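You operate a simulated robot arm through the tools that you are given. There is no shell and no other tool.

You are at the controls of a simulated robot arm. One attempt, no reset.

TASK
Press the cap named on the capping card onto the filled bottle.
Fine: use the green press; leave the carriage in the middle and stand the bottle in the crate.

The check looks at the end state, three seconds after you hand in, the way a careful person would. Anything else that was tipped, shoved, dropped, spilled or broken makes it a failure. Lids that push on must go on centred and level and be pressed home; caps that screw on are set level and turned clockwise until they are tight.

THE ROBOT
A 6-joint arm with a two-finger parallel gripper, fixed in place. Base frame: the origin is on the floor under the middle of its stand, x ahead of it, y to its left, z up; the work surface is at about z = 740. Lengths are in mm, angles in rad, forces in N, time in s.
With the tool pointing down near the work surface it reaches from about 260 to 680 mm from the base axis. Its first joint turns from -1.152 to 1.152 rad. Payload 2.9 kg.
The TCP is the grasp point between the finger pads, 30 mm short of the fingertips. In the tool frame z runs along the fingers and y along their closing line. Largest opening 110 mm; finger width 20, thickness 10; the body of the gripper, 48 by 112 mm, starts 55 mm behind the TCP.
Orientation is that of the tool frame in the base frame, as [roll, pitch, yaw] about the fixed x, y, z axes, in that order (R = Rz(yaw) Ry(pitch) Rx(roll)). With the fingers straight down and closing along the base's y, the tool's x points along the base's -x, its y along +y and its z along -z.

THE INTERFACE
- The arm moves only by the tool step_arm. Its argument "series" is text: rows parted by semicolons, each of 7 numbers parted by spaces: the shift along the base's x, y, z in mm, then the turn, a rotation vector about the base's x, y, z in rad, then the gripper command, from -1 (fully open) to 1 (shut), values between in proportion. In form: x y z rx ry rz hand; .... A call has 1 to 20 rows; each row shifts and turns the commanded pose from where the row before left it. Rows are played at 5 a second. More than 50 mm and 0.15 rad between two rows, or a gripper value outside its range, and nothing of the call is played. A pose out of reach is approached as far as the arm can. The call stops where the force on the tool passes 50 N (or 10 N more than at its start, if that is more) or the arm is blocked; 0.2 s more then pass. The fingers move at their own pace (about 108 mm/s each) and stop on an object; they squeeze with about 23 N. The grip force told is the motor's: it shows also when the fingers shut on nothing. Time passes only in rows, and 0.2 s behind the last, so rows that do not move let the fingers close. The reply holds the time, the measured pose of the TCP, the force on the tool along the base axes, the opening and the grip force, in the units named above and with some noise, with the torque about the TCP (base axes, N m) and any sound that the robot's microphone picked up.
- Cameras (640 x 400 px; columns grow to the right, rows downward): "scene" is fixed at [47.7, 411.9, 1395.6]; the picture's right is [-0.95, -0.30, 0.00], its down [-0.14, 0.44, -0.89] and it looks along [0.26, -0.85, -0.46] (base axes); focal length 322 px, centre (320, 200). "wrist" rides on the gripper at [72, 17, -103] in the tool frame; the picture's right is [-0.23, 0.97, 0.00], its down [-0.76, -0.18, -0.62] and it looks along [-0.61, -0.14, 0.78] (tool axes); focal length 222 px, centre (320, 200). There is no depth. A picture from a camera that has moved, and an enlarged one, comes with that camera's place and axes in the base frame and with its lens.
- get_image(camera): a new picture of that camera. The clock stands still meanwhile.
- close_up(camera, box): a new picture of the part [left, top, right, bottom] of that camera's present view, enlarged. The clock stands still meanwhile.
- close_job(): hands the job in; it is judged then, once.

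Nothing tells you positions but the pictures and the camera data. Unless the task says otherwise, let go and move clear before handing in.

The tools are called after "Emit:" by a JSON object that holds its "api" and its "payload". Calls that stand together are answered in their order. step_arm: Moves the arm, as the interface text tells. Its arguments: {"type":"object","properties":{"series":{"type":"string"}},"required":["series"]} The other tools are called the same way: get_image (camera) takes a picture; close_up (camera, box) takes an enlarged picture of a part of a camera's view; close_job () hands the job in.

At the start:

```text
t: 0.0
ee_pos: [257.8, -323.5, 1240.1]
ee_rot: [3.141, 0.0, 3.142]
ft_force: [-0.9, 0.0, -0.1]
wrist_torque: [0.04, 0.0, 0.01]
finger_gap: 110.0
grasp_force: 0.1
```

scene: 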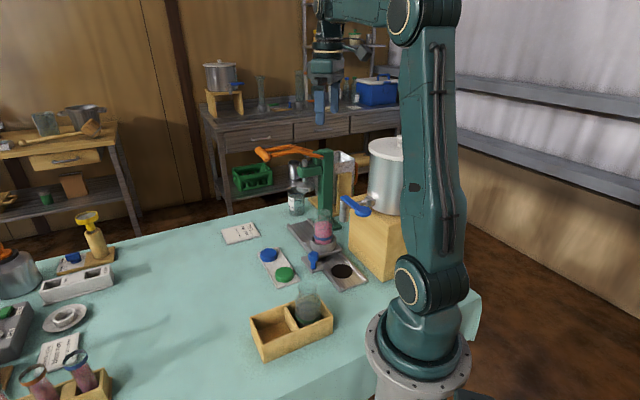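
wrist: 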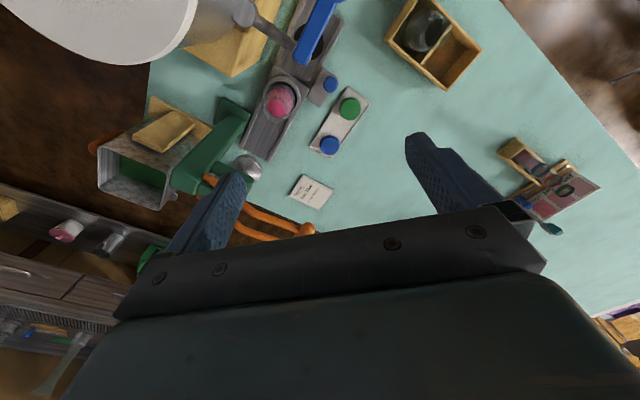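

I see a bench with a filling and pressing station: a green press, a track with a carriage holding a bottle, a tray with blue and green caps, a card and a divided crate. I'll look closer before moving.

Emit:
{"api": "close_up", "payload": {"camera": "scene", "box": [210, 140, 410, 265]}}

Emit:
{"api": "close_up", "payload": {"camera": "scene", "box": [230, 220, 390, 370]}}

Emit:
{"api": "close_up", "payload": {"camera": "scene", "box": [210, 215, 275, 255]}}

Emit:
{"api": "close_up", "payload": {"camera": "scene", "box": [0, 210, 130, 400]}}

Emit:
{"api": "close_up", "payload": {"camera": "wrist", "box": [80, 0, 400, 250]}}

Emit:
{"api": "close_up", "payload": {"camera": "wrist", "box": [280, 165, 345, 215]}}

```text
3.20 times, centred on (310, 202) of scene
camera zoom: at [47.7, 411.9, 1395.6], right [-0.95, -0.3, 0.0], down [-0.14, 0.44, -0.89], along [0.26, -0.85, -0.46], focal length 1032 px, centre (352, 192)
```

zoom: 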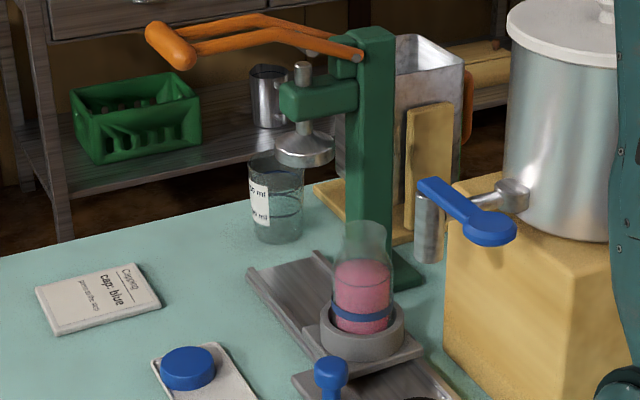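

```text
2.67 times, centred on (310, 295) of scene
camera zoom: at [47.7, 411.9, 1395.6], right [-0.95, -0.3, 0.0], down [-0.14, 0.44, -0.89], along [0.26, -0.85, -0.46], focal length 860 px, centre (347, -53)
```

zoom: 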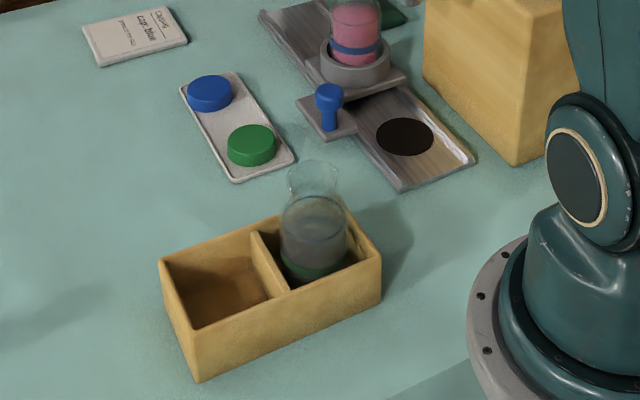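

```text
9.85 times, centred on (242, 235) of scene
camera zoom: at [47.7, 411.9, 1395.6], right [-0.95, -0.3, 0.0], down [-0.14, 0.44, -0.89], along [0.26, -0.85, -0.46], focal length 3176 px, centre (1083, -145)
```

zoom: 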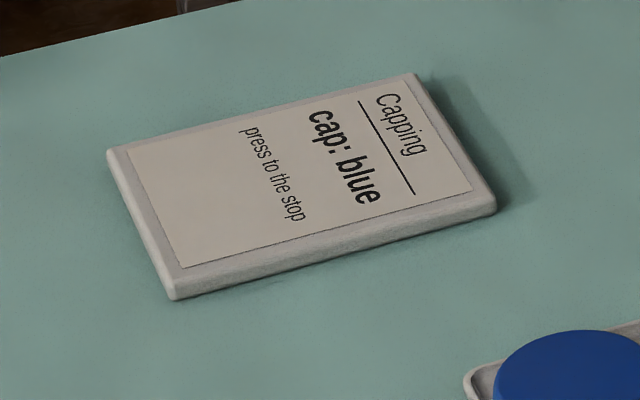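

```text
2.11 times, centred on (65, 305) of scene
camera zoom: at [47.7, 411.9, 1395.6], right [-0.95, -0.3, 0.0], down [-0.14, 0.44, -0.89], along [0.26, -0.85, -0.46], focal length 679 px, centre (857, -21)
```

zoom: 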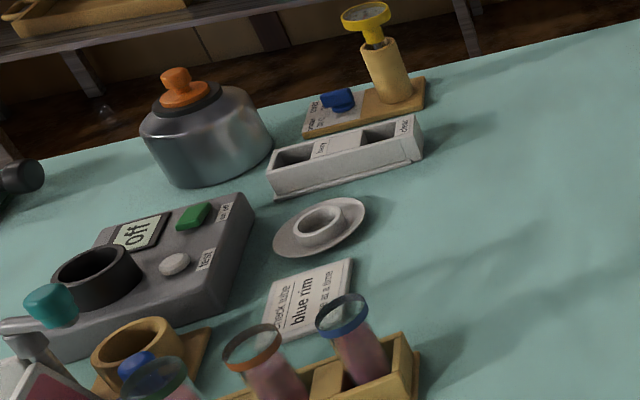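

```text
1.60 times, centred on (240, 125) of wrist
camera zoom: at [185.7, -306.7, 1344.1], right [0.23, 0.97, 0.0], down [0.76, -0.18, 0.62], along [0.61, -0.14, -0.78], focal length 355 px, centre (448, 320)
```

zoom: 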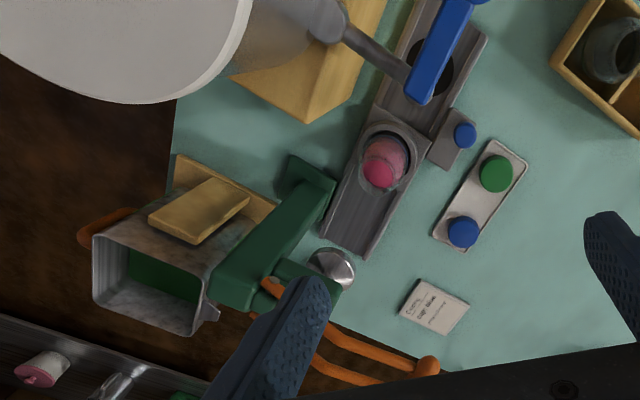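

```text
8.00 times, centred on (312, 190) of wrist
camera zoom: at [185.7, -306.7, 1344.1], right [0.23, 0.97, 0.0], down [0.76, -0.18, 0.62], along [0.61, -0.14, -0.78], focal length 1777 px, centre (380, 280)
```

zoom: 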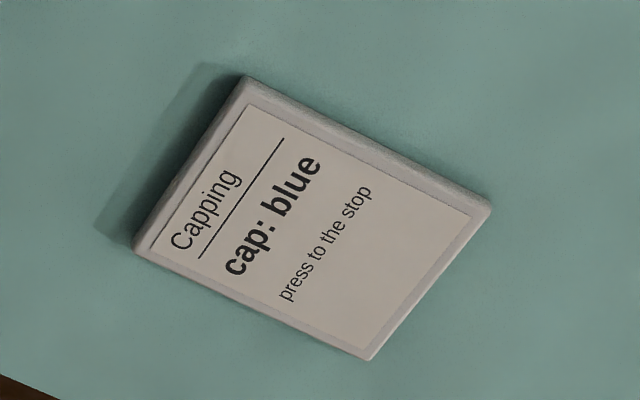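

The card reads "cap: blue, press to the stop". The filled bottle is in the carriage near (302,-435), the blue cap near (455,-343) and the press post near (309,-559). I'll turn the wrist camera toward the station for better views.

Emit:
{"api": "step_arm", "payload": {"series": "7 5 -12 0 0 -0.131 -1;7 5 -12 0 0 -0.131 -1;7 5 -12 0 0 -0.131 -1;7 5 -12 0 0 -0.131 -1;7 5 -12 0 0 -0.131 -1;7 5 -12 0 0 -0.131 -1;7 5 -12 0 0 -0.131 -1;7 5 -12 0 0 -0.131 -1;7 5 -12 0 0 -0.131 -1;7 5 -12 0 0 -0.131 -1;7 5 -12 0 0 -0.131 -1;7 5 -12 0 0 -0.130 -1"}}

Emit:
{"api": "get_image", "payload": {"camera": "wrist"}}

Emit:
{"api": "get_image", "payload": {"camera": "scene"}}

```text
t: 2.6
ee_pos: [340.4, -265.0, 1097.5]
ee_rot: [3.141, 0.001, 1.566]
ft_force: [1.2, -0.2, -0.1]
wrist_torque: [-0.02, -0.01, 0.01]
finger_gap: 110.3
grasp_force: 0.1
```

```text
taken
camera wrist: at [358.3, -192.1, 1200.4], right [0.97, -0.23, 0.0], down [-0.18, -0.76, 0.62], along [-0.14, -0.61, -0.78], focal length 222 px, centre (320, 200)
```

wrist: 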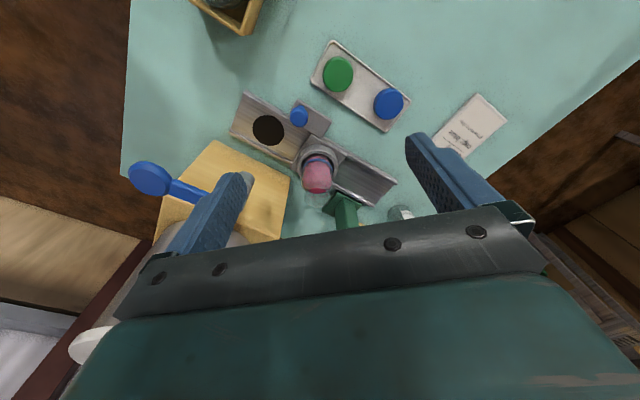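

```text
taken
```

scene: 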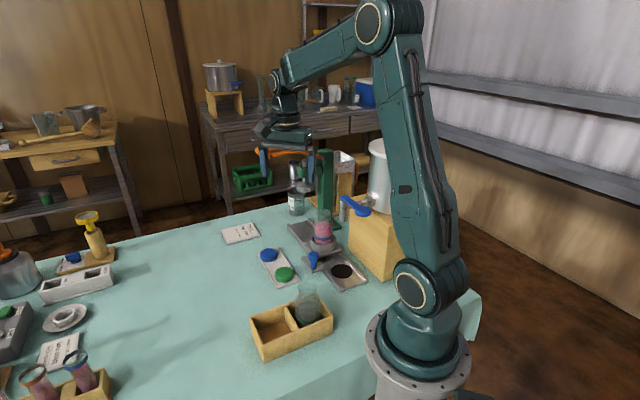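

The wrist view now covers the whole track. I'll enlarge the station to measure the carriage, knob, ring and bottle.

Emit:
{"api": "close_up", "payload": {"camera": "wrist", "box": [210, 30, 430, 230]}}

Emit:
{"api": "close_up", "payload": {"camera": "scene", "box": [270, 140, 370, 220]}}

Emit:
{"api": "close_up", "payload": {"camera": "scene", "box": [270, 200, 370, 300]}}

Emit:
{"api": "close_up", "payload": {"camera": "scene", "box": [240, 270, 350, 370]}}

```text
2.00 times, centred on (320, 130) of wrist
camera zoom: at [358.3, -192.1, 1200.4], right [0.97, -0.23, 0.0], down [-0.18, -0.76, 0.62], along [-0.14, -0.61, -0.78], focal length 444 px, centre (320, 340)
```

zoom: 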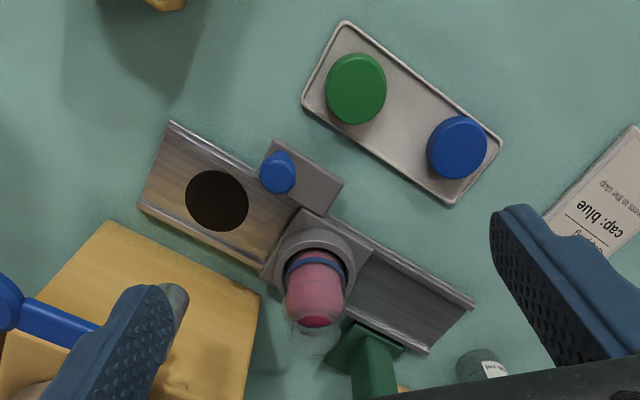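

```text
5.00 times, centred on (320, 180) of scene
camera zoom: at [47.8, 411.9, 1395.6], right [-0.95, -0.3, 0.0], down [-0.14, 0.44, -0.89], along [0.26, -0.85, -0.46], focal length 1613 px, centre (320, 300)
```

zoom: 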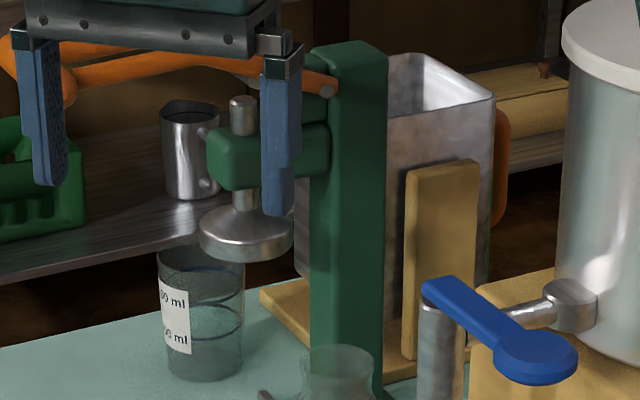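

```text
4.00 times, centred on (320, 250) of scene
camera zoom: at [47.8, 411.9, 1395.6], right [-0.95, -0.3, 0.0], down [-0.14, 0.44, -0.89], along [0.26, -0.85, -0.46], focal length 1290 px, centre (320, 0)
```

zoom: 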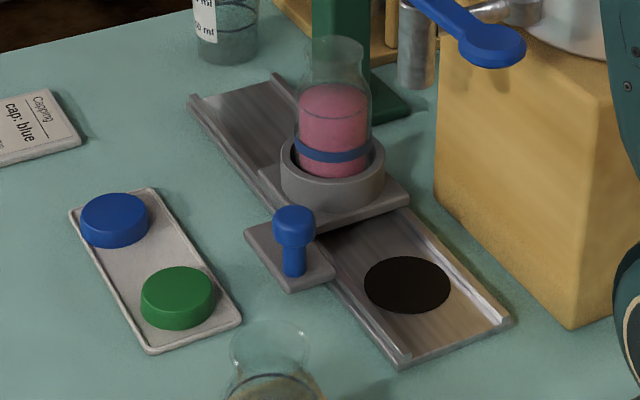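

```text
4.00 times, centred on (295, 320) of scene
camera zoom: at [47.8, 411.9, 1395.6], right [-0.95, -0.3, 0.0], down [-0.14, 0.44, -0.89], along [0.26, -0.85, -0.46], focal length 1290 px, centre (420, -280)
```

zoom: 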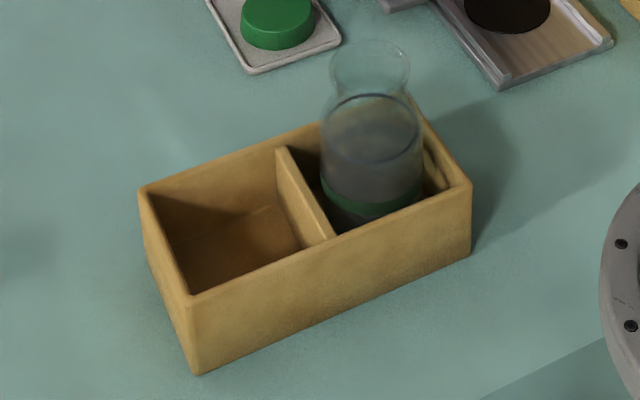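

The bottle is straight-bodied with a narrowed neck, and the knob is on a side plate near (292,-311). I'll bring the camera closer to the bottle mouth to locate it accurately.

Emit:
{"api": "step_arm", "payload": {"series": "-4 -20 -27 0 0 0 -1;-4 -20 -27 0 0 0 -1;-4 -20 -27 0 0 0 -1;0 0 0 0 0 0 -1"}}

Emit:
{"api": "get_image", "payload": {"camera": "wrist"}}

Emit:
{"api": "close_up", "payload": {"camera": "wrist", "box": [220, 80, 420, 220]}}

```text
t: 3.6
ee_pos: [328.1, -328.3, 1017.7]
ee_rot: [-3.141, -0.001, 1.57]
ft_force: [0.2, 0.1, -0.1]
wrist_torque: [-0.02, 0.0, -0.02]
finger_gap: 109.8
grasp_force: 0.2
```

```text
taken
camera wrist: at [346.7, -253.8, 1120.8], right [0.97, -0.23, 0.0], down [-0.18, -0.76, 0.62], along [-0.14, -0.61, -0.78], focal length 222 px, centre (320, 200)
```

wrist: 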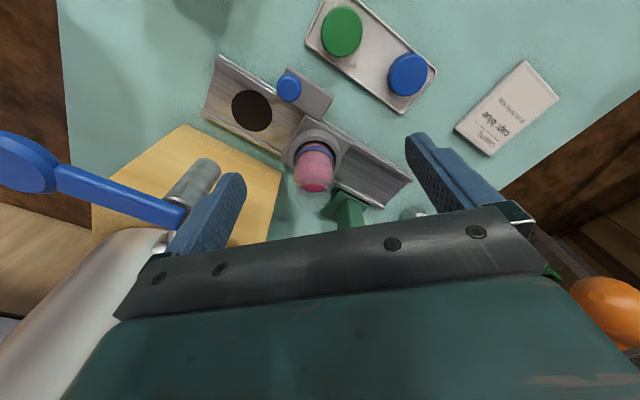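

```text
2.86 times, centred on (320, 150) of wrist
camera zoom: at [346.7, -253.8, 1120.8], right [0.97, -0.23, 0.0], down [-0.18, -0.76, 0.62], along [-0.14, -0.61, -0.78], focal length 635 px, centre (320, 343)
```

zoom: 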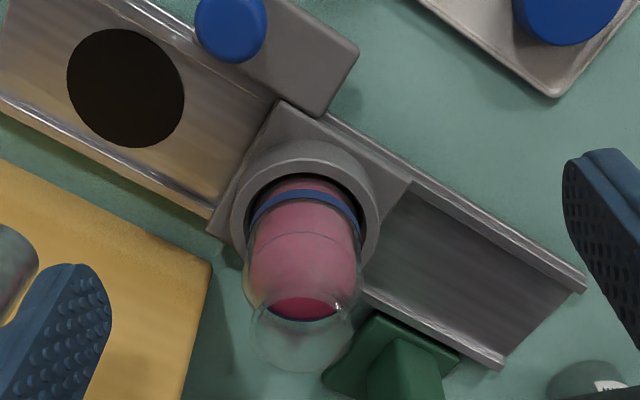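

The bottle mouth comes out near (297,-429,890). Next I'll swing the camera out and tilt it to measure the press plunger, the lever and its handle.

Emit:
{"api": "step_arm", "payload": {"series": "30 15 20 0 0 -0.149 -1;38 10 15 0 0 -0.149 -1;38 9 15 0 0 -0.149 -1;38 9 14 -0.116 0.094 0 -1;38 9 14 -0.116 0.094 0 -1;40 5 5 -0.116 0.094 0 -1;0 0 0 0 0 0 -1"}}

Emit:
{"api": "get_image", "payload": {"camera": "wrist"}}

Emit:
{"api": "get_image", "payload": {"camera": "scene"}}

```text
t: 5.2
ee_pos: [457.0, -254.2, 1079.0]
ee_rot: [-3.032, 0.437, 1.147]
ft_force: [0.6, -0.9, -0.5]
wrist_torque: [-0.01, 0.03, -0.05]
finger_gap: 109.8
grasp_force: 0.1
out of reach, approached as far as the arm can: row 5, 6
```

```text
taken
camera wrist: at [528.4, -167.1, 1140.0], right [0.78, -0.63, 0.0], down [-0.27, -0.34, 0.9], along [-0.56, -0.7, -0.44], focal length 222 px, centre (320, 200)
```

wrist: 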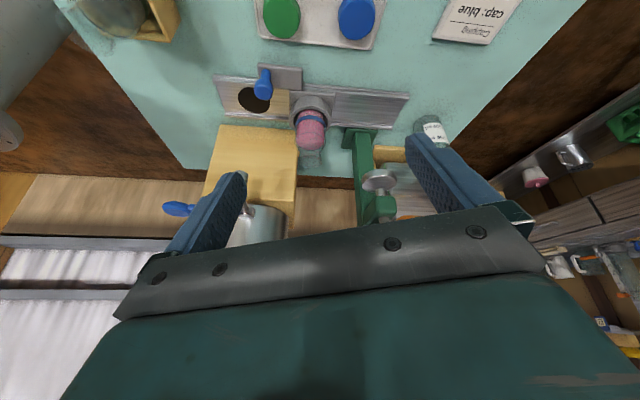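

```text
taken
```

scene: 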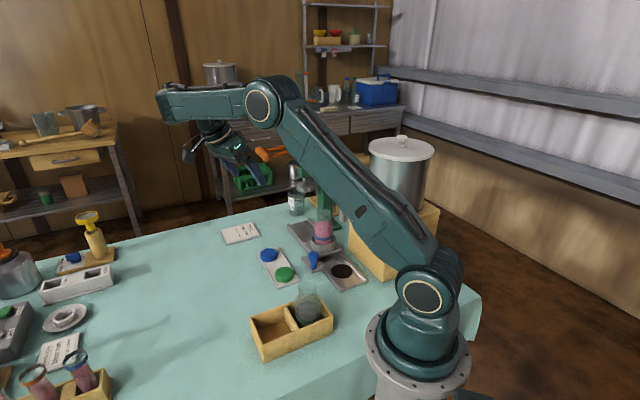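

The press is visible beyond the gripper. I'll enlarge it and check it against the scene camera.

Emit:
{"api": "close_up", "payload": {"camera": "wrist", "box": [200, 60, 440, 230]}}

Emit:
{"api": "close_up", "payload": {"camera": "wrist", "box": [280, 70, 420, 160]}}

Emit:
{"api": "close_up", "payload": {"camera": "scene", "box": [230, 130, 350, 210]}}

```text
2.35 times, centred on (320, 145) of wrist
camera zoom: at [528.4, -167.1, 1140.0], right [0.78, -0.63, 0.0], down [-0.27, -0.34, 0.9], along [-0.56, -0.7, -0.44], focal length 523 px, centre (320, 329)
```

zoom: 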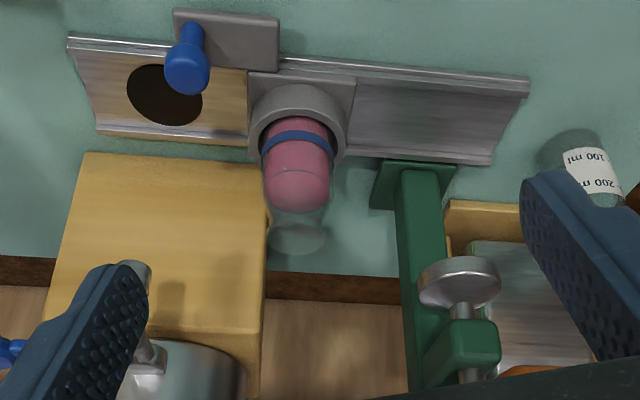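

```text
4.44 times, centred on (350, 115) of wrist
camera zoom: at [528.4, -167.1, 1140.0], right [0.78, -0.63, 0.0], down [-0.27, -0.34, 0.9], along [-0.56, -0.7, -0.44], focal length 987 px, centre (187, 578)
```

zoom: 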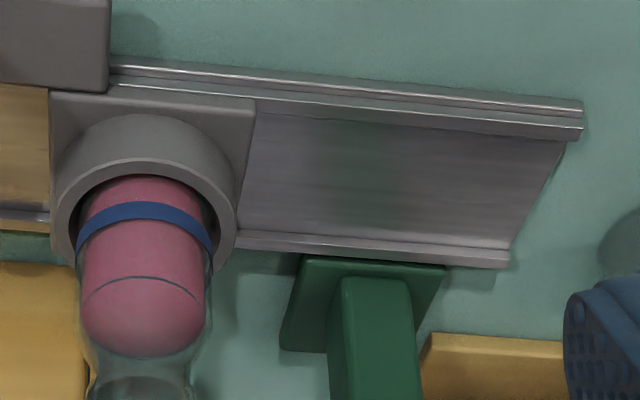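

```text
5.00 times, centred on (290, 170) of scene
camera zoom: at [47.7, 411.9, 1395.6], right [-0.95, -0.3, 0.0], down [-0.14, 0.44, -0.89], along [0.26, -0.85, -0.46], focal length 1613 px, centre (470, 350)
```

zoom: 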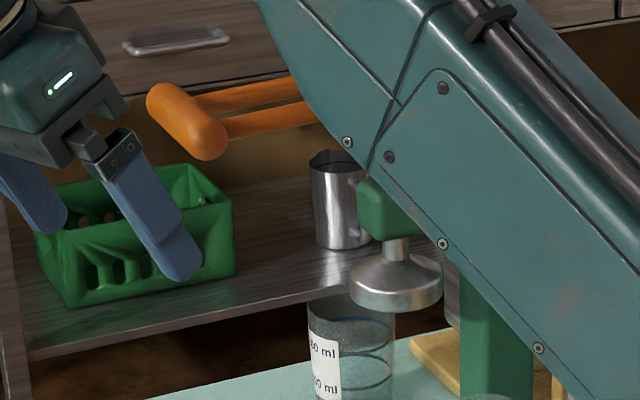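

Using both cameras, I put the plunger at about (389,-518,926), roughly 130 mm along the track from the bottle. The knob is near (292,-308,810) and the lever handle near (484,-419,1070). Next I'll level the tool and line its closing axis up with the track, to inspect the blue cap.

Emit:
{"api": "step_arm", "payload": {"series": "0 0 -10 0.0877 -0.0708 0 -1;0 0 -10 0.0877 -0.0708 0 -1;0 0 -10 0.0877 -0.0708 0 -1;0 0 -10 0.0877 -0.0708 0 -1"}}

```text
t: 6.2
ee_pos: [461.0, -255.8, 1039.0]
ee_rot: [-3.142, -0.004, 1.122]
ft_force: [-0.4, 0.1, 0.6]
wrist_torque: [-0.01, 0.02, 0.0]
finger_gap: 109.8
grasp_force: 0.0
```

Emit:
{"api": "step_arm", "payload": {"series": "-1.3 -14.7 -36.3 0 0 -0.106 -1;-1.3 -14.7 -36.3 0 0 -0.106 -1;-1.3 -14.7 -36.3 0 0 -0.106 -1;0 0 0 0 0 0 -1"}}

Emit:
{"api": "get_image", "payload": {"camera": "wrist"}}

Emit:
{"api": "get_image", "payload": {"camera": "scene"}}

```text
t: 7.2
ee_pos: [457.1, -298.0, 930.6]
ee_rot: [3.141, -0.004, 0.804]
ft_force: [-0.5, -0.2, -0.3]
wrist_torque: [0.01, 0.01, -0.01]
finger_gap: 109.8
grasp_force: 0.0
```

```text
taken
camera wrist: at [520.6, -256.8, 1033.9], right [0.54, -0.84, 0.0], down [-0.66, -0.43, 0.62], along [-0.52, -0.34, -0.78], focal length 222 px, centre (320, 200)
```

wrist: 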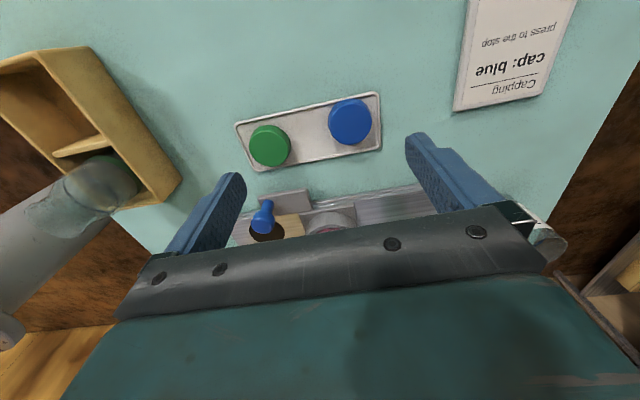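

```text
taken
```

scene: 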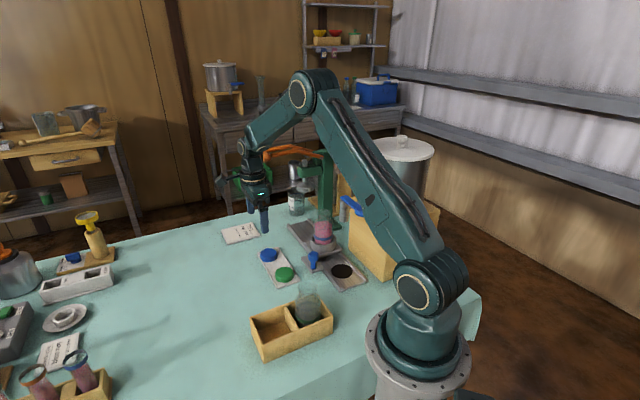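

Emit:
{"api": "close_up", "payload": {"camera": "wrist", "box": [220, 70, 400, 190]}}

Emit:
{"api": "close_up", "payload": {"camera": "scene", "box": [220, 130, 340, 220]}}

Emit:
{"api": "close_up", "payload": {"camera": "scene", "box": [250, 235, 310, 295]}}

```text
3.33 times, centred on (310, 130) of wrist
camera zoom: at [520.6, -256.8, 1033.9], right [0.54, -0.84, 0.0], down [-0.66, -0.43, 0.62], along [-0.52, -0.34, -0.78], focal length 740 px, centre (353, 433)
```

zoom: 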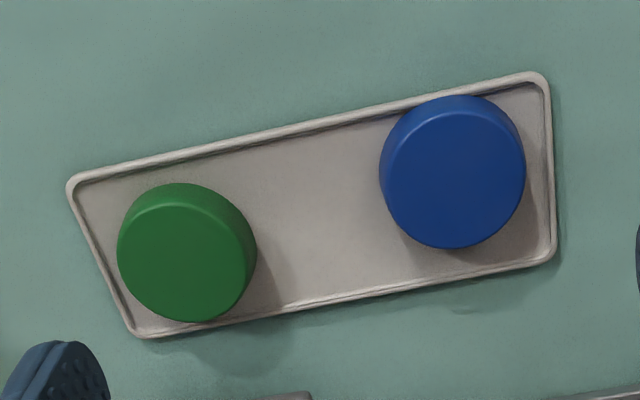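

```text
4.44 times, centred on (280, 175) of scene
camera zoom: at [47.8, 411.9, 1395.6], right [-0.95, -0.3, 0.0], down [-0.14, 0.44, -0.89], along [0.26, -0.85, -0.46], focal length 1433 px, centre (498, 311)
```

zoom: 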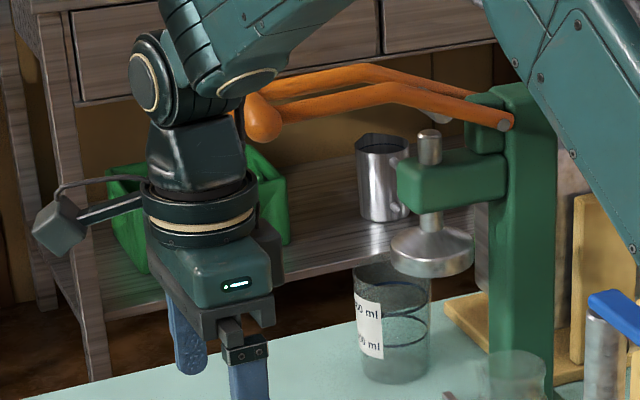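

```text
6.67 times, centred on (280, 265) of scene
camera zoom: at [47.8, 411.9, 1395.6], right [-0.95, -0.3, 0.0], down [-0.14, 0.44, -0.89], along [0.26, -0.85, -0.46], focal length 2150 px, centre (587, -233)
```

zoom: 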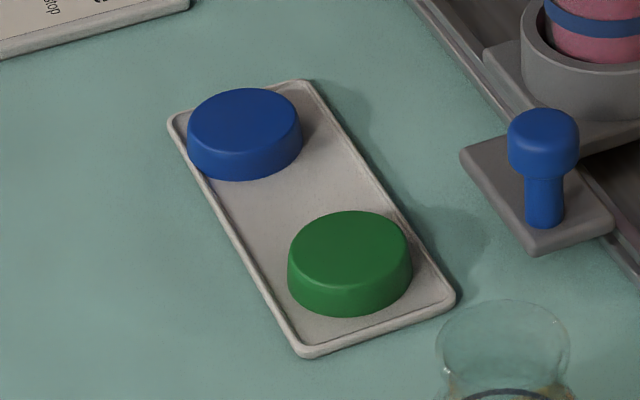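

The blue cap is about 56 mm across and 16 mm tall, centred near (456,-342) with its top at about 757. I'll drop beside it, well clear of the lever, with the fingers pre-set to about 70 mm.

Emit:
{"api": "step_arm", "payload": {"series": "0 0 -43 0 0 0 -0.27;0 0 -43 0 0 0 -0.27;0 0 -40 0 0 0 -0.27;0 0 0 0 0 0 -0.27"}}

Emit:
{"api": "get_image", "payload": {"camera": "wrist"}}

Emit:
{"api": "close_up", "payload": {"camera": "scene", "box": [220, 150, 340, 290]}}

```text
t: 8.2
ee_pos: [458.7, -299.5, 804.5]
ee_rot: [-3.14, -0.003, 0.804]
ft_force: [0.4, -0.1, 0.3]
wrist_torque: [0.01, -0.03, 0.01]
finger_gap: 70.0
grasp_force: 0.1
```

```text
taken
camera wrist: at [521.6, -258.4, 908.2], right [0.54, -0.84, 0.0], down [-0.66, -0.43, 0.62], along [-0.52, -0.34, -0.78], focal length 222 px, centre (320, 200)
```

wrist: 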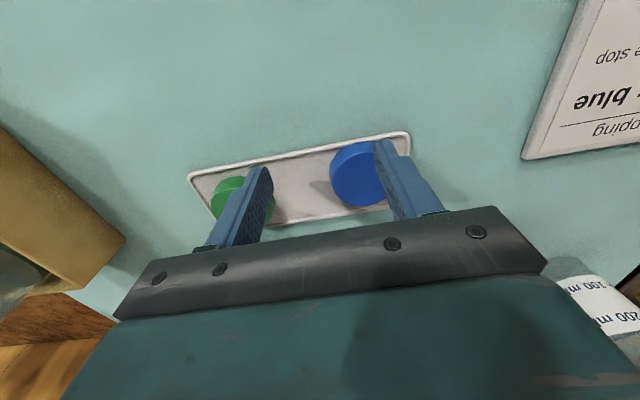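

```text
2.86 times, centred on (280, 220) of scene
camera zoom: at [47.8, 411.9, 1395.6], right [-0.95, -0.3, 0.0], down [-0.14, 0.44, -0.89], along [0.26, -0.85, -0.46], focal length 922 px, centre (434, 143)
```

zoom: 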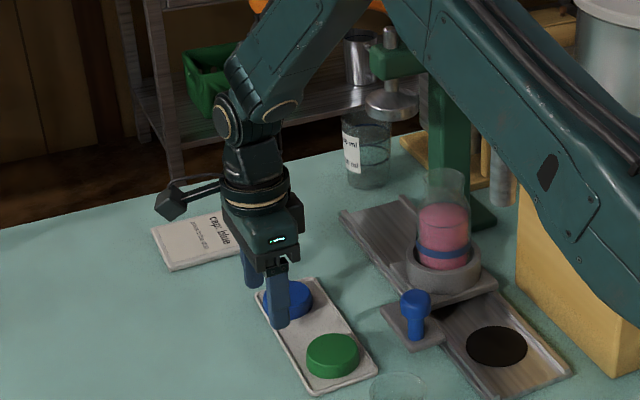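

Emit:
{"api": "close_up", "payload": {"camera": "wrist", "box": [200, 120, 440, 260]}}

```text
2.67 times, centred on (320, 190) of wrist
camera zoom: at [521.6, -258.4, 908.2], right [0.54, -0.84, 0.0], down [-0.66, -0.43, 0.62], along [-0.52, -0.34, -0.78], focal length 592 px, centre (320, 227)
```

zoom: 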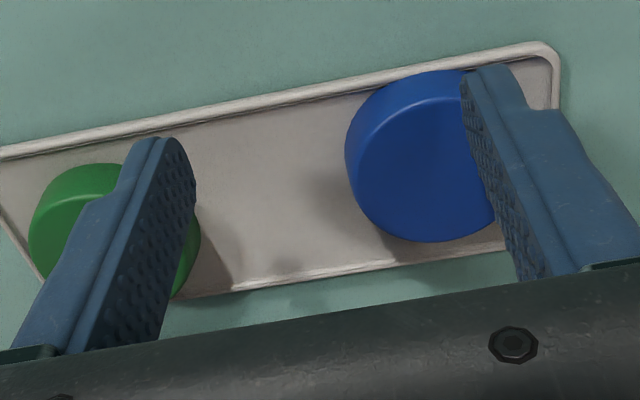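

Emit:
{"api": "step_arm", "payload": {"series": "-1.3 -21.3 -2 0 0 0 -0.27;-1.3 -21.3 -2 0 0 0 -0.27;0 0 0 0 0 0 -0.27"}}

Emit:
{"api": "close_up", "payload": {"camera": "wrist", "box": [200, 90, 440, 240]}}

Emit:
{"api": "close_up", "payload": {"camera": "scene", "box": [220, 130, 320, 290]}}

```text
t: 9.0
ee_pos: [457.4, -342.2, 800.9]
ee_rot: [-3.14, -0.003, 0.804]
ft_force: [-0.6, -0.3, 0.1]
wrist_torque: [0.04, 0.03, -0.02]
finger_gap: 69.8
grasp_force: 0.0
```

```text
2.67 times, centred on (320, 165) of wrist
camera zoom: at [519.9, -301.4, 904.7], right [0.54, -0.84, 0.0], down [-0.66, -0.43, 0.62], along [-0.52, -0.34, -0.78], focal length 592 px, centre (320, 293)
```

zoom: 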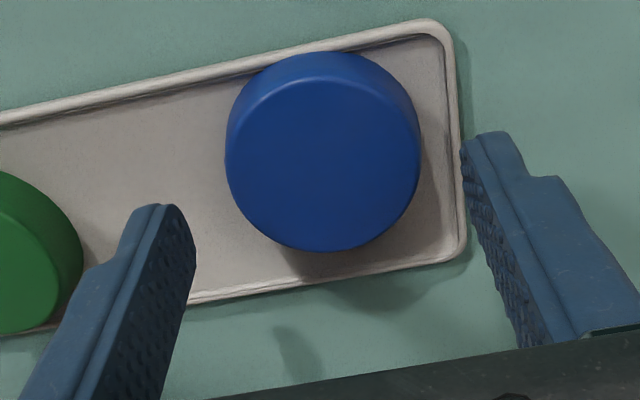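

```text
2.50 times, centred on (270, 210) of scene
camera zoom: at [47.8, 411.9, 1395.6], right [-0.95, -0.3, 0.0], down [-0.14, 0.44, -0.89], along [0.26, -0.85, -0.46], focal length 806 px, centre (445, 175)
```

zoom: 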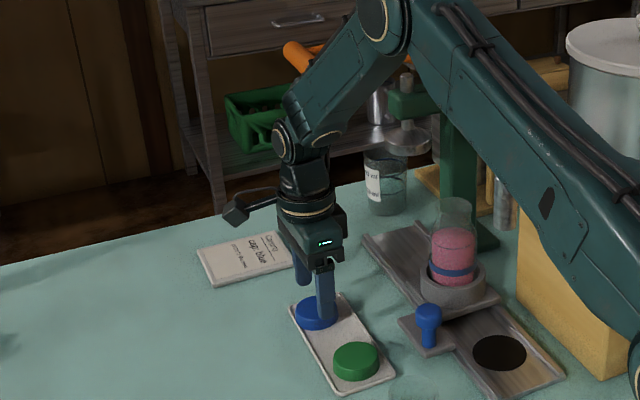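

The cap sits centred between the fingers to within about 1.5 mm. I'll lower to tip height about 748 and close on it.

Emit:
{"api": "step_arm", "payload": {"series": "0.5 0 -10 0 0 0 -0.27;0.3 0 -8 0 0 0 -0.27;0 0 -5 0 0 0 -0.27;0 0 0 0 0 0 -0.27"}}

Emit:
{"api": "close_up", "payload": {"camera": "wrist", "box": [200, 90, 440, 240]}}

Emit:
{"api": "close_up", "payload": {"camera": "scene", "box": [240, 225, 320, 285]}}

```text
t: 10.0
ee_pos: [455.8, -342.3, 779.3]
ee_rot: [3.141, -0.004, 0.806]
ft_force: [0.0, -0.5, -0.6]
wrist_torque: [0.01, -0.02, 0.01]
finger_gap: 70.0
grasp_force: 0.1
```

```text
2.67 times, centred on (320, 165) of wrist
camera zoom: at [519.5, -300.9, 882.2], right [0.54, -0.84, 0.0], down [-0.66, -0.43, 0.62], along [-0.52, -0.34, -0.78], focal length 592 px, centre (320, 293)
```

zoom: 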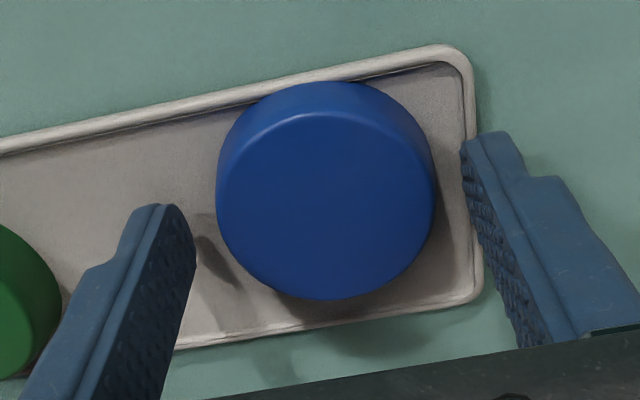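

```text
6.67 times, centred on (280, 255) of scene
camera zoom: at [47.8, 411.9, 1395.6], right [-0.95, -0.3, 0.0], down [-0.14, 0.44, -0.89], along [0.26, -0.85, -0.46], focal length 2150 px, centre (587, -167)
```

zoom: 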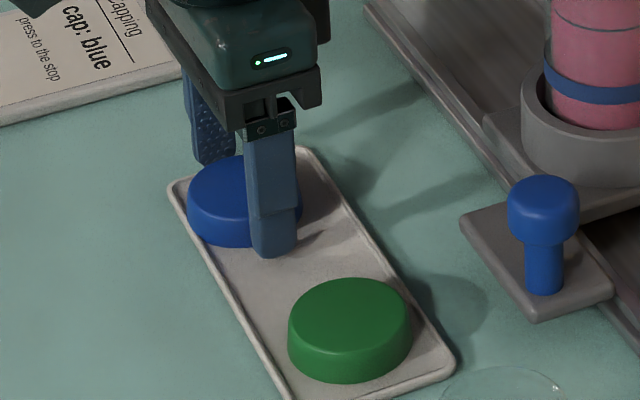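

Emit:
{"api": "step_arm", "payload": {"series": "0 0 0 0 0 0 0.2;0 0 0 0 0 0 0.5;0 0 0 0 0 0 1;0 0 0 0 0 0 1"}}

Emit:
{"api": "close_up", "payload": {"camera": "wrist", "box": [200, 90, 440, 240]}}

```text
t: 11.0
ee_pos: [455.5, -342.4, 778.5]
ee_rot: [-3.141, -0.003, 0.805]
ft_force: [0.3, 0.3, 0.0]
wrist_torque: [0.01, 0.0, 0.02]
finger_gap: 53.6
grasp_force: 22.9
```

```text
2.67 times, centred on (320, 165) of wrist
camera zoom: at [519.5, -300.8, 882.2], right [0.54, -0.84, 0.0], down [-0.66, -0.43, 0.62], along [-0.52, -0.34, -0.78], focal length 592 px, centre (320, 293)
```

zoom: 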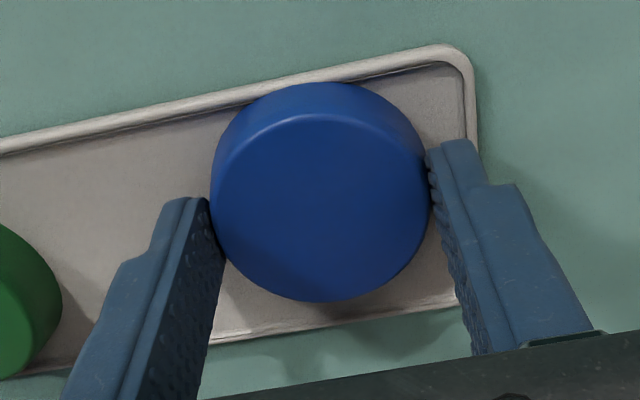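

The cap is gripped (gap 53.6 mm). I'll lift it slightly, back away from the lever, rise, and carry it over to hover high above the bottle mouth, then check alignment in both cameras.

Emit:
{"api": "step_arm", "payload": {"series": "0 0 8 0 0 0 1;0 0 14 0 0 0 1;-18 17 0 0 0 0 1;-22 21 5 0 0 0 1;-18 17 25 0 0 0 1;0 0 45 0 0 0 1;0 0 45 0 0 0 1;0 0 40 0 0 0 1;0 0 20 0 0 0 1;0 0 0 0 0 0 1"}}

Emit:
{"api": "get_image", "payload": {"camera": "wrist"}}

Emit:
{"api": "get_image", "payload": {"camera": "scene"}}

```text
t: 13.2
ee_pos: [394.2, -282.9, 979.9]
ee_rot: [3.141, -0.004, 0.805]
ft_force: [0.5, 0.0, -0.5]
wrist_torque: [0.02, -0.02, 0.0]
finger_gap: 53.2
grasp_force: 22.5
```

```text
taken
camera wrist: at [457.6, -242.3, 1083.7], right [0.54, -0.84, 0.0], down [-0.66, -0.43, 0.62], along [-0.52, -0.34, -0.78], focal length 222 px, centre (320, 200)
```

wrist: 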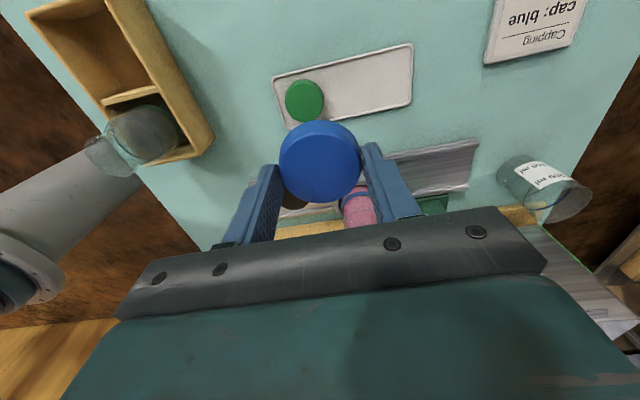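

```text
taken
```

scene: 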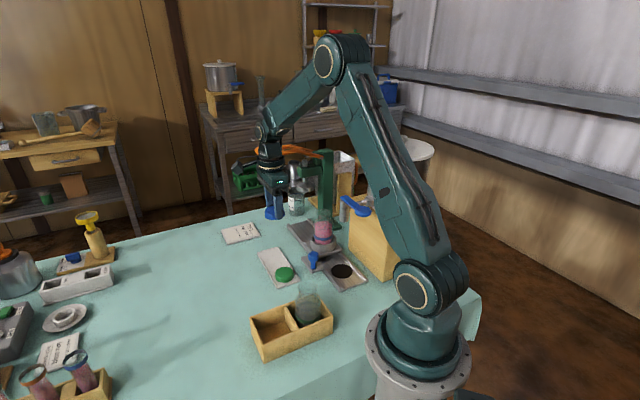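

Emit:
{"api": "step_arm", "payload": {"series": "-19.4 -28.8 0 0 0 0 1;-19.4 -28.8 0 0 0 0 1;-19.4 -28.8 0 0 0 0 1;-19.4 -28.8 0 0 0 0 1;-19.4 -28.8 -5 0 0 0 1;0 0 0 0 0 0 1"}}

Emit:
{"api": "get_image", "payload": {"camera": "wrist"}}

Emit:
{"api": "close_up", "payload": {"camera": "scene", "box": [270, 150, 370, 270]}}

Emit:
{"api": "close_up", "payload": {"camera": "wrist", "box": [220, 90, 420, 230]}}

```text
t: 14.6
ee_pos: [297.9, -429.9, 975.4]
ee_rot: [-3.141, -0.002, 0.805]
ft_force: [-0.2, 0.2, 0.7]
wrist_torque: [0.0, 0.04, -0.01]
finger_gap: 53.4
grasp_force: 22.8
```

```text
taken
camera wrist: at [361.4, -389.1, 1078.6], right [0.54, -0.84, 0.0], down [-0.66, -0.43, 0.62], along [-0.52, -0.34, -0.78], focal length 222 px, centre (320, 200)
```

wrist: 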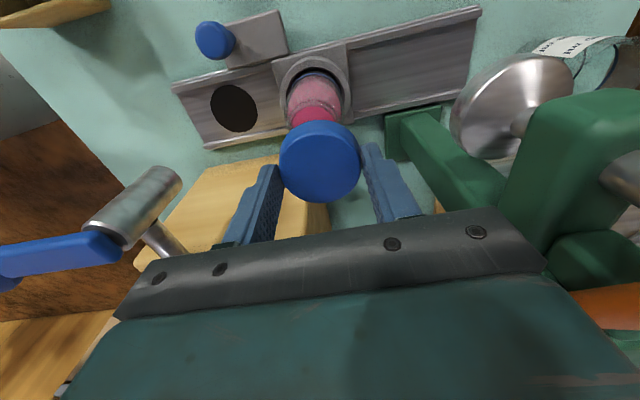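

```text
3.33 times, centred on (320, 210) of scene
camera zoom: at [47.8, 411.9, 1395.6], right [-0.95, -0.3, 0.0], down [-0.14, 0.44, -0.89], along [0.26, -0.85, -0.46], focal length 1075 px, centre (320, 167)
```

zoom: 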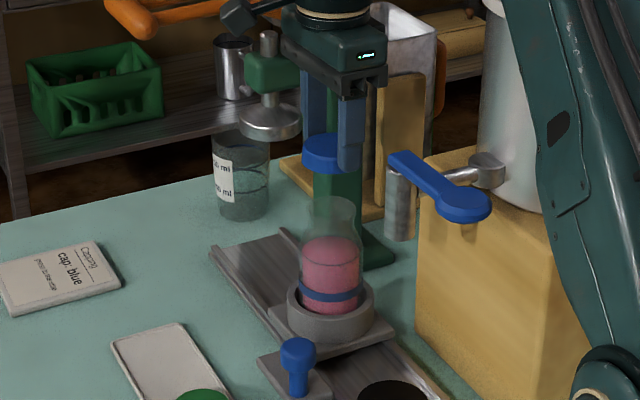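

```text
2.86 times, centred on (320, 160) of wrist
camera zoom: at [361.4, -389.1, 1078.6], right [0.54, -0.84, 0.0], down [-0.66, -0.43, 0.62], along [-0.52, -0.34, -0.78], focal length 635 px, centre (320, 314)
```

zoom: 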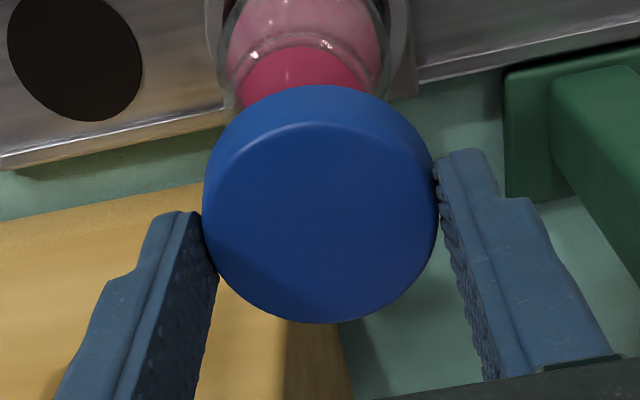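

Emit:
{"api": "close_up", "payload": {"camera": "scene", "box": [305, 185, 345, 250]}}

Emit:
{"api": "close_up", "payload": {"camera": "wrist", "box": [270, 40, 370, 130]}}

```text
6.15 times, centred on (325, 218) of scene
camera zoom: at [47.8, 411.9, 1395.6], right [-0.95, -0.3, 0.0], down [-0.14, 0.44, -0.89], along [0.26, -0.85, -0.46], focal length 1985 px, centre (289, 92)
```

zoom: 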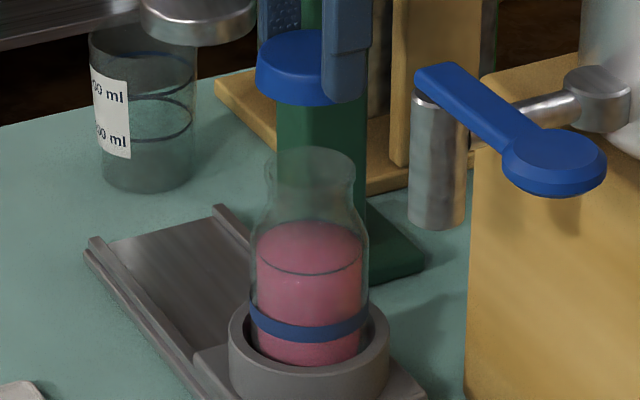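

```text
4.44 times, centred on (320, 85) of wrist
camera zoom: at [361.4, -389.1, 1078.6], right [0.54, -0.84, 0.0], down [-0.66, -0.43, 0.62], along [-0.52, -0.34, -0.78], focal length 987 px, centre (320, 711)
```

zoom: 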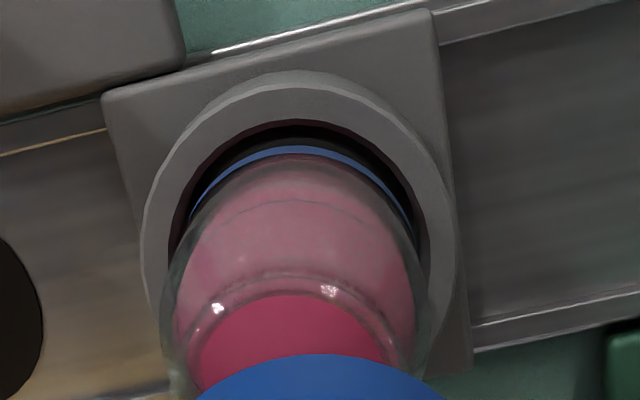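

The bottle axis is about 5.5 mm off the cap axis in the wrist view and matches in the scene view. I'll correct by (-1.8,+5.4), lower somewhat and recheck.

Emit:
{"api": "step_arm", "payload": {"series": "-0.9 2.7 -5 0 0 0 1;-0.9 2.7 -10 0 0 0 1;0 0 -10 0 0 0 1;0 0 0 0 0 0 1;0 0 0 0 0 0 1"}}

Emit:
{"api": "close_up", "payload": {"camera": "scene", "box": [305, 185, 345, 250]}}

Emit:
{"api": "close_up", "payload": {"camera": "wrist", "box": [270, 50, 370, 140]}}

Emit:
{"api": "close_up", "payload": {"camera": "wrist", "box": [220, 90, 420, 230]}}

```text
t: 15.8
ee_pos: [298.5, -424.1, 949.8]
ee_rot: [3.141, -0.003, 0.803]
ft_force: [0.1, 0.2, -0.6]
wrist_torque: [-0.01, -0.01, 0.06]
finger_gap: 53.3
grasp_force: 23.1
```

```text
6.15 times, centred on (325, 218) of scene
camera zoom: at [47.8, 411.9, 1395.6], right [-0.95, -0.3, 0.0], down [-0.14, 0.44, -0.89], along [0.26, -0.85, -0.46], focal length 1985 px, centre (289, 92)
```

zoom: 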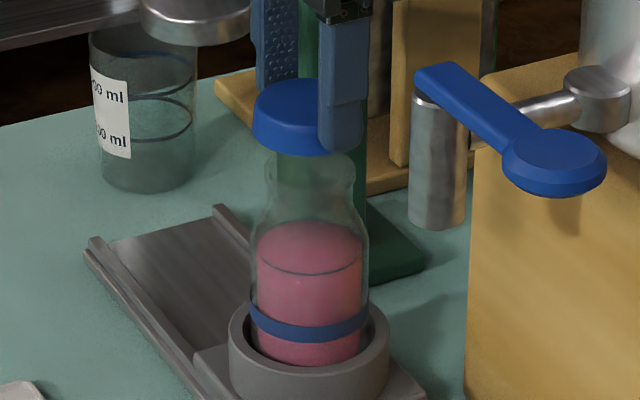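

```text
4.44 times, centred on (320, 95) of wrist
camera zoom: at [361.5, -383.7, 1053.6], right [0.54, -0.84, 0.0], down [-0.66, -0.43, 0.62], along [-0.52, -0.34, -0.78], focal length 987 px, centre (320, 667)
```

zoom: 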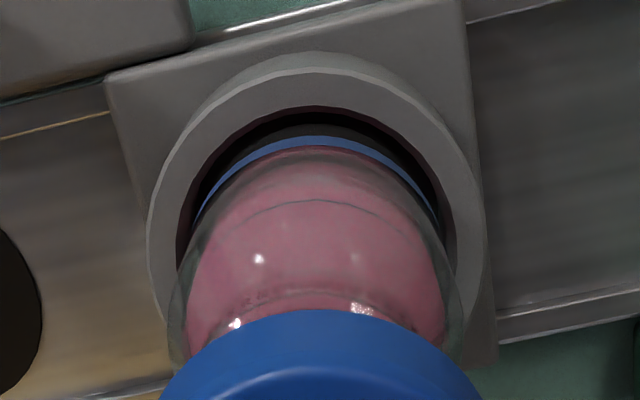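

```text
2.86 times, centred on (320, 160) of wrist
camera zoom: at [361.5, -383.7, 1053.6], right [0.54, -0.84, 0.0], down [-0.66, -0.43, 0.62], along [-0.52, -0.34, -0.78], focal length 635 px, centre (320, 314)
```

zoom: 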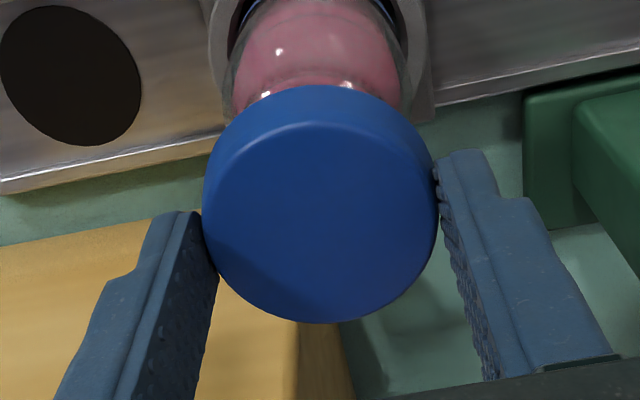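

Emit:
{"api": "step_arm", "payload": {"series": "-2 -0.3 0 0 0 0 1;0 0 0 0 0 0 1;0 0 0 0 0 0 1"}}

Emit:
{"api": "close_up", "payload": {"camera": "scene", "box": [305, 190, 345, 222]}}

Emit:
{"api": "close_up", "payload": {"camera": "wrist", "box": [270, 50, 370, 140]}}

```text
t: 16.6
ee_pos: [296.5, -424.6, 951.2]
ee_rot: [3.141, -0.004, 0.805]
ft_force: [-1.1, 0.5, -0.1]
wrist_torque: [0.02, 0.03, -0.02]
finger_gap: 53.5
grasp_force: 22.4
```

```text
12.50 times, centred on (325, 206) of scene
camera zoom: at [47.7, 411.9, 1395.6], right [-0.95, -0.3, 0.0], down [-0.14, 0.44, -0.89], along [0.26, -0.85, -0.46], focal length 4032 px, centre (258, 125)
```

zoom: 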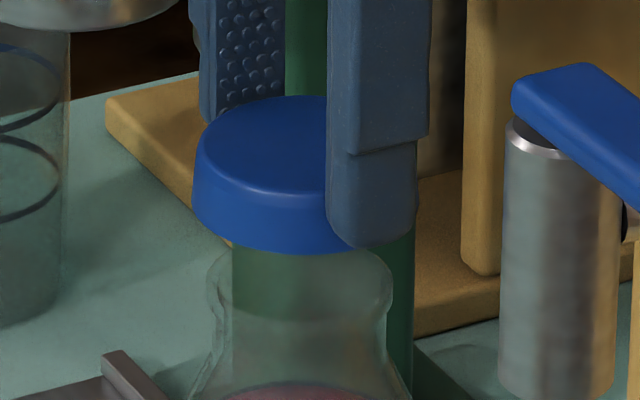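

```text
4.44 times, centred on (320, 95) of wrist
camera zoom: at [358.9, -383.5, 1054.2], right [0.54, -0.84, 0.0], down [-0.66, -0.43, 0.62], along [-0.52, -0.34, -0.78], focal length 987 px, centre (320, 667)
```

zoom: 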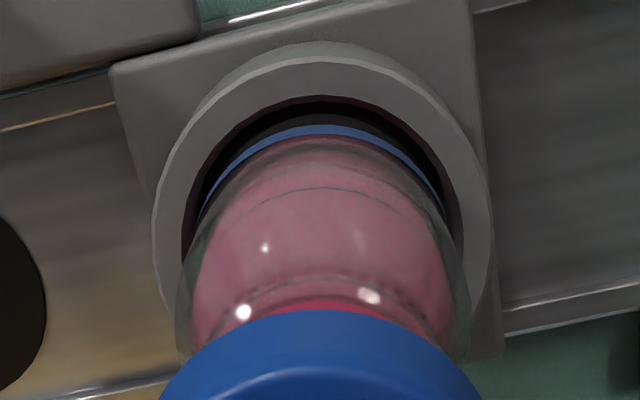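

Both views now agree to within about 0.5 mm. I'll lower the cap gently toward the mouth, watching the force.

Emit:
{"api": "step_arm", "payload": {"series": "0 0 -5 0 0 0 1;0 0 -5 0 0 0 1;0 0 -4 0 0 0 1;0 0 0 0 0 0 1"}}

Emit:
{"api": "close_up", "payload": {"camera": "scene", "box": [305, 190, 345, 222]}}

```text
t: 17.6
ee_pos: [295.4, -424.9, 934.6]
ee_rot: [-3.141, -0.003, 0.804]
ft_force: [1.3, -0.3, -1.2]
wrist_torque: [-0.05, 0.0, -0.01]
finger_gap: 53.6
grasp_force: 22.6
```

```text
12.50 times, centred on (325, 206) of scene
camera zoom: at [47.8, 411.9, 1395.6], right [-0.95, -0.3, 0.0], down [-0.14, 0.44, -0.89], along [0.26, -0.85, -0.46], focal length 4032 px, centre (258, 125)
```

zoom: 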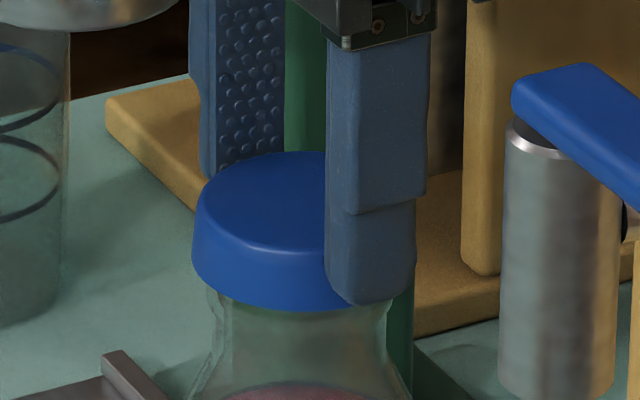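

Emit:
{"api": "step_arm", "payload": {"series": "0 0 -2 0 0 0 1;0 0 -2 0 0 0 1;0 0 0 0 0 0 1"}}

```text
t: 18.4
ee_pos: [295.3, -425.0, 931.2]
ee_rot: [-3.139, -0.004, 0.805]
ft_force: [0.4, 0.5, -0.1]
wrist_torque: [-0.02, -0.02, -0.01]
finger_gap: 53.6
grasp_force: 23.5
```

Emit:
{"api": "step_arm", "payload": {"series": "0 0 -2 0 0 0 1;0 0 -2 0 0 0 1;0 0 0 0 0 0 1"}}

Emit:
{"api": "close_up", "payload": {"camera": "scene", "box": [305, 190, 345, 222]}}

```text
t: 19.2
ee_pos: [295.2, -424.1, 928.1]
ee_rot: [3.14, -0.004, 0.803]
ft_force: [0.2, 0.2, 0.2]
wrist_torque: [0.02, -0.02, -0.04]
finger_gap: 53.4
grasp_force: 23.1
```

```text
12.50 times, centred on (325, 206) of scene
camera zoom: at [47.8, 411.9, 1395.6], right [-0.95, -0.3, 0.0], down [-0.14, 0.44, -0.89], along [0.26, -0.85, -0.46], focal length 4032 px, centre (258, 125)
```

zoom: 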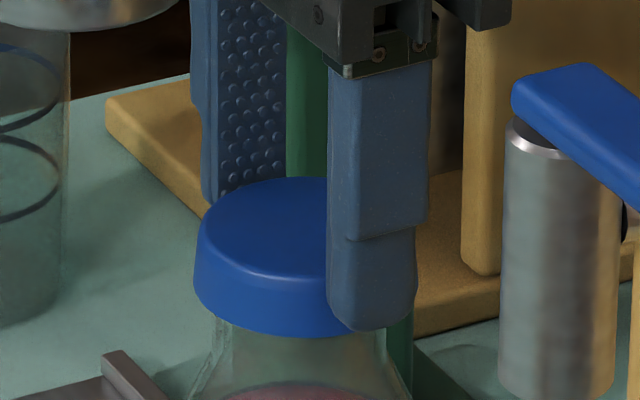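

Emit:
{"api": "step_arm", "payload": {"series": "0 0 -1.5 0 0 0 1;0 0 -1.5 0 0 0 1;0 0 0 0 0 0 1"}}

```text
t: 20.0
ee_pos: [295.6, -423.9, 924.7]
ee_rot: [3.141, -0.003, 0.805]
ft_force: [1.8, -0.4, 0.1]
wrist_torque: [0.03, -0.05, -0.04]
finger_gap: 53.6
grasp_force: 22.8
```

Emit:
{"api": "step_arm", "payload": {"series": "0 0 -1.5 0 0 0 1;0 0 -1.5 0 0 0 1;0 0 0 0 0 0 1"}}

Emit:
{"api": "close_up", "payload": {"camera": "scene", "box": [305, 190, 345, 222]}}

Emit:
{"api": "close_up", "payload": {"camera": "wrist", "box": [270, 50, 370, 140]}}

```text
t: 20.8
ee_pos: [295.4, -424.6, 921.6]
ee_rot: [3.141, -0.003, 0.805]
ft_force: [1.3, -0.2, 0.9]
wrist_torque: [-0.01, -0.08, -0.03]
finger_gap: 53.5
grasp_force: 22.7
```

```text
12.50 times, centred on (325, 206) of scene
camera zoom: at [47.8, 411.9, 1395.6], right [-0.95, -0.3, 0.0], down [-0.14, 0.44, -0.89], along [0.26, -0.85, -0.46], focal length 4032 px, centre (258, 125)
```

zoom: 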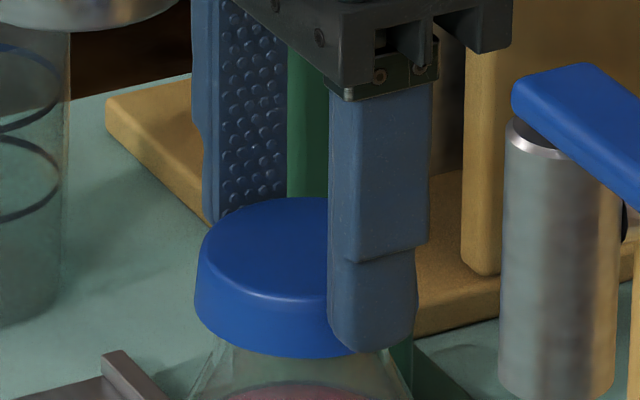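

```text
4.44 times, centred on (320, 95) of wrist
camera zoom: at [358.3, -383.5, 1025.4], right [0.54, -0.84, 0.0], down [-0.66, -0.43, 0.62], along [-0.52, -0.34, -0.78], focal length 987 px, centre (320, 667)
```

zoom: 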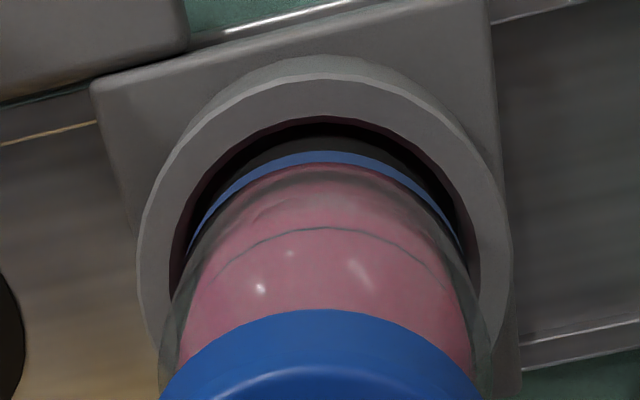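

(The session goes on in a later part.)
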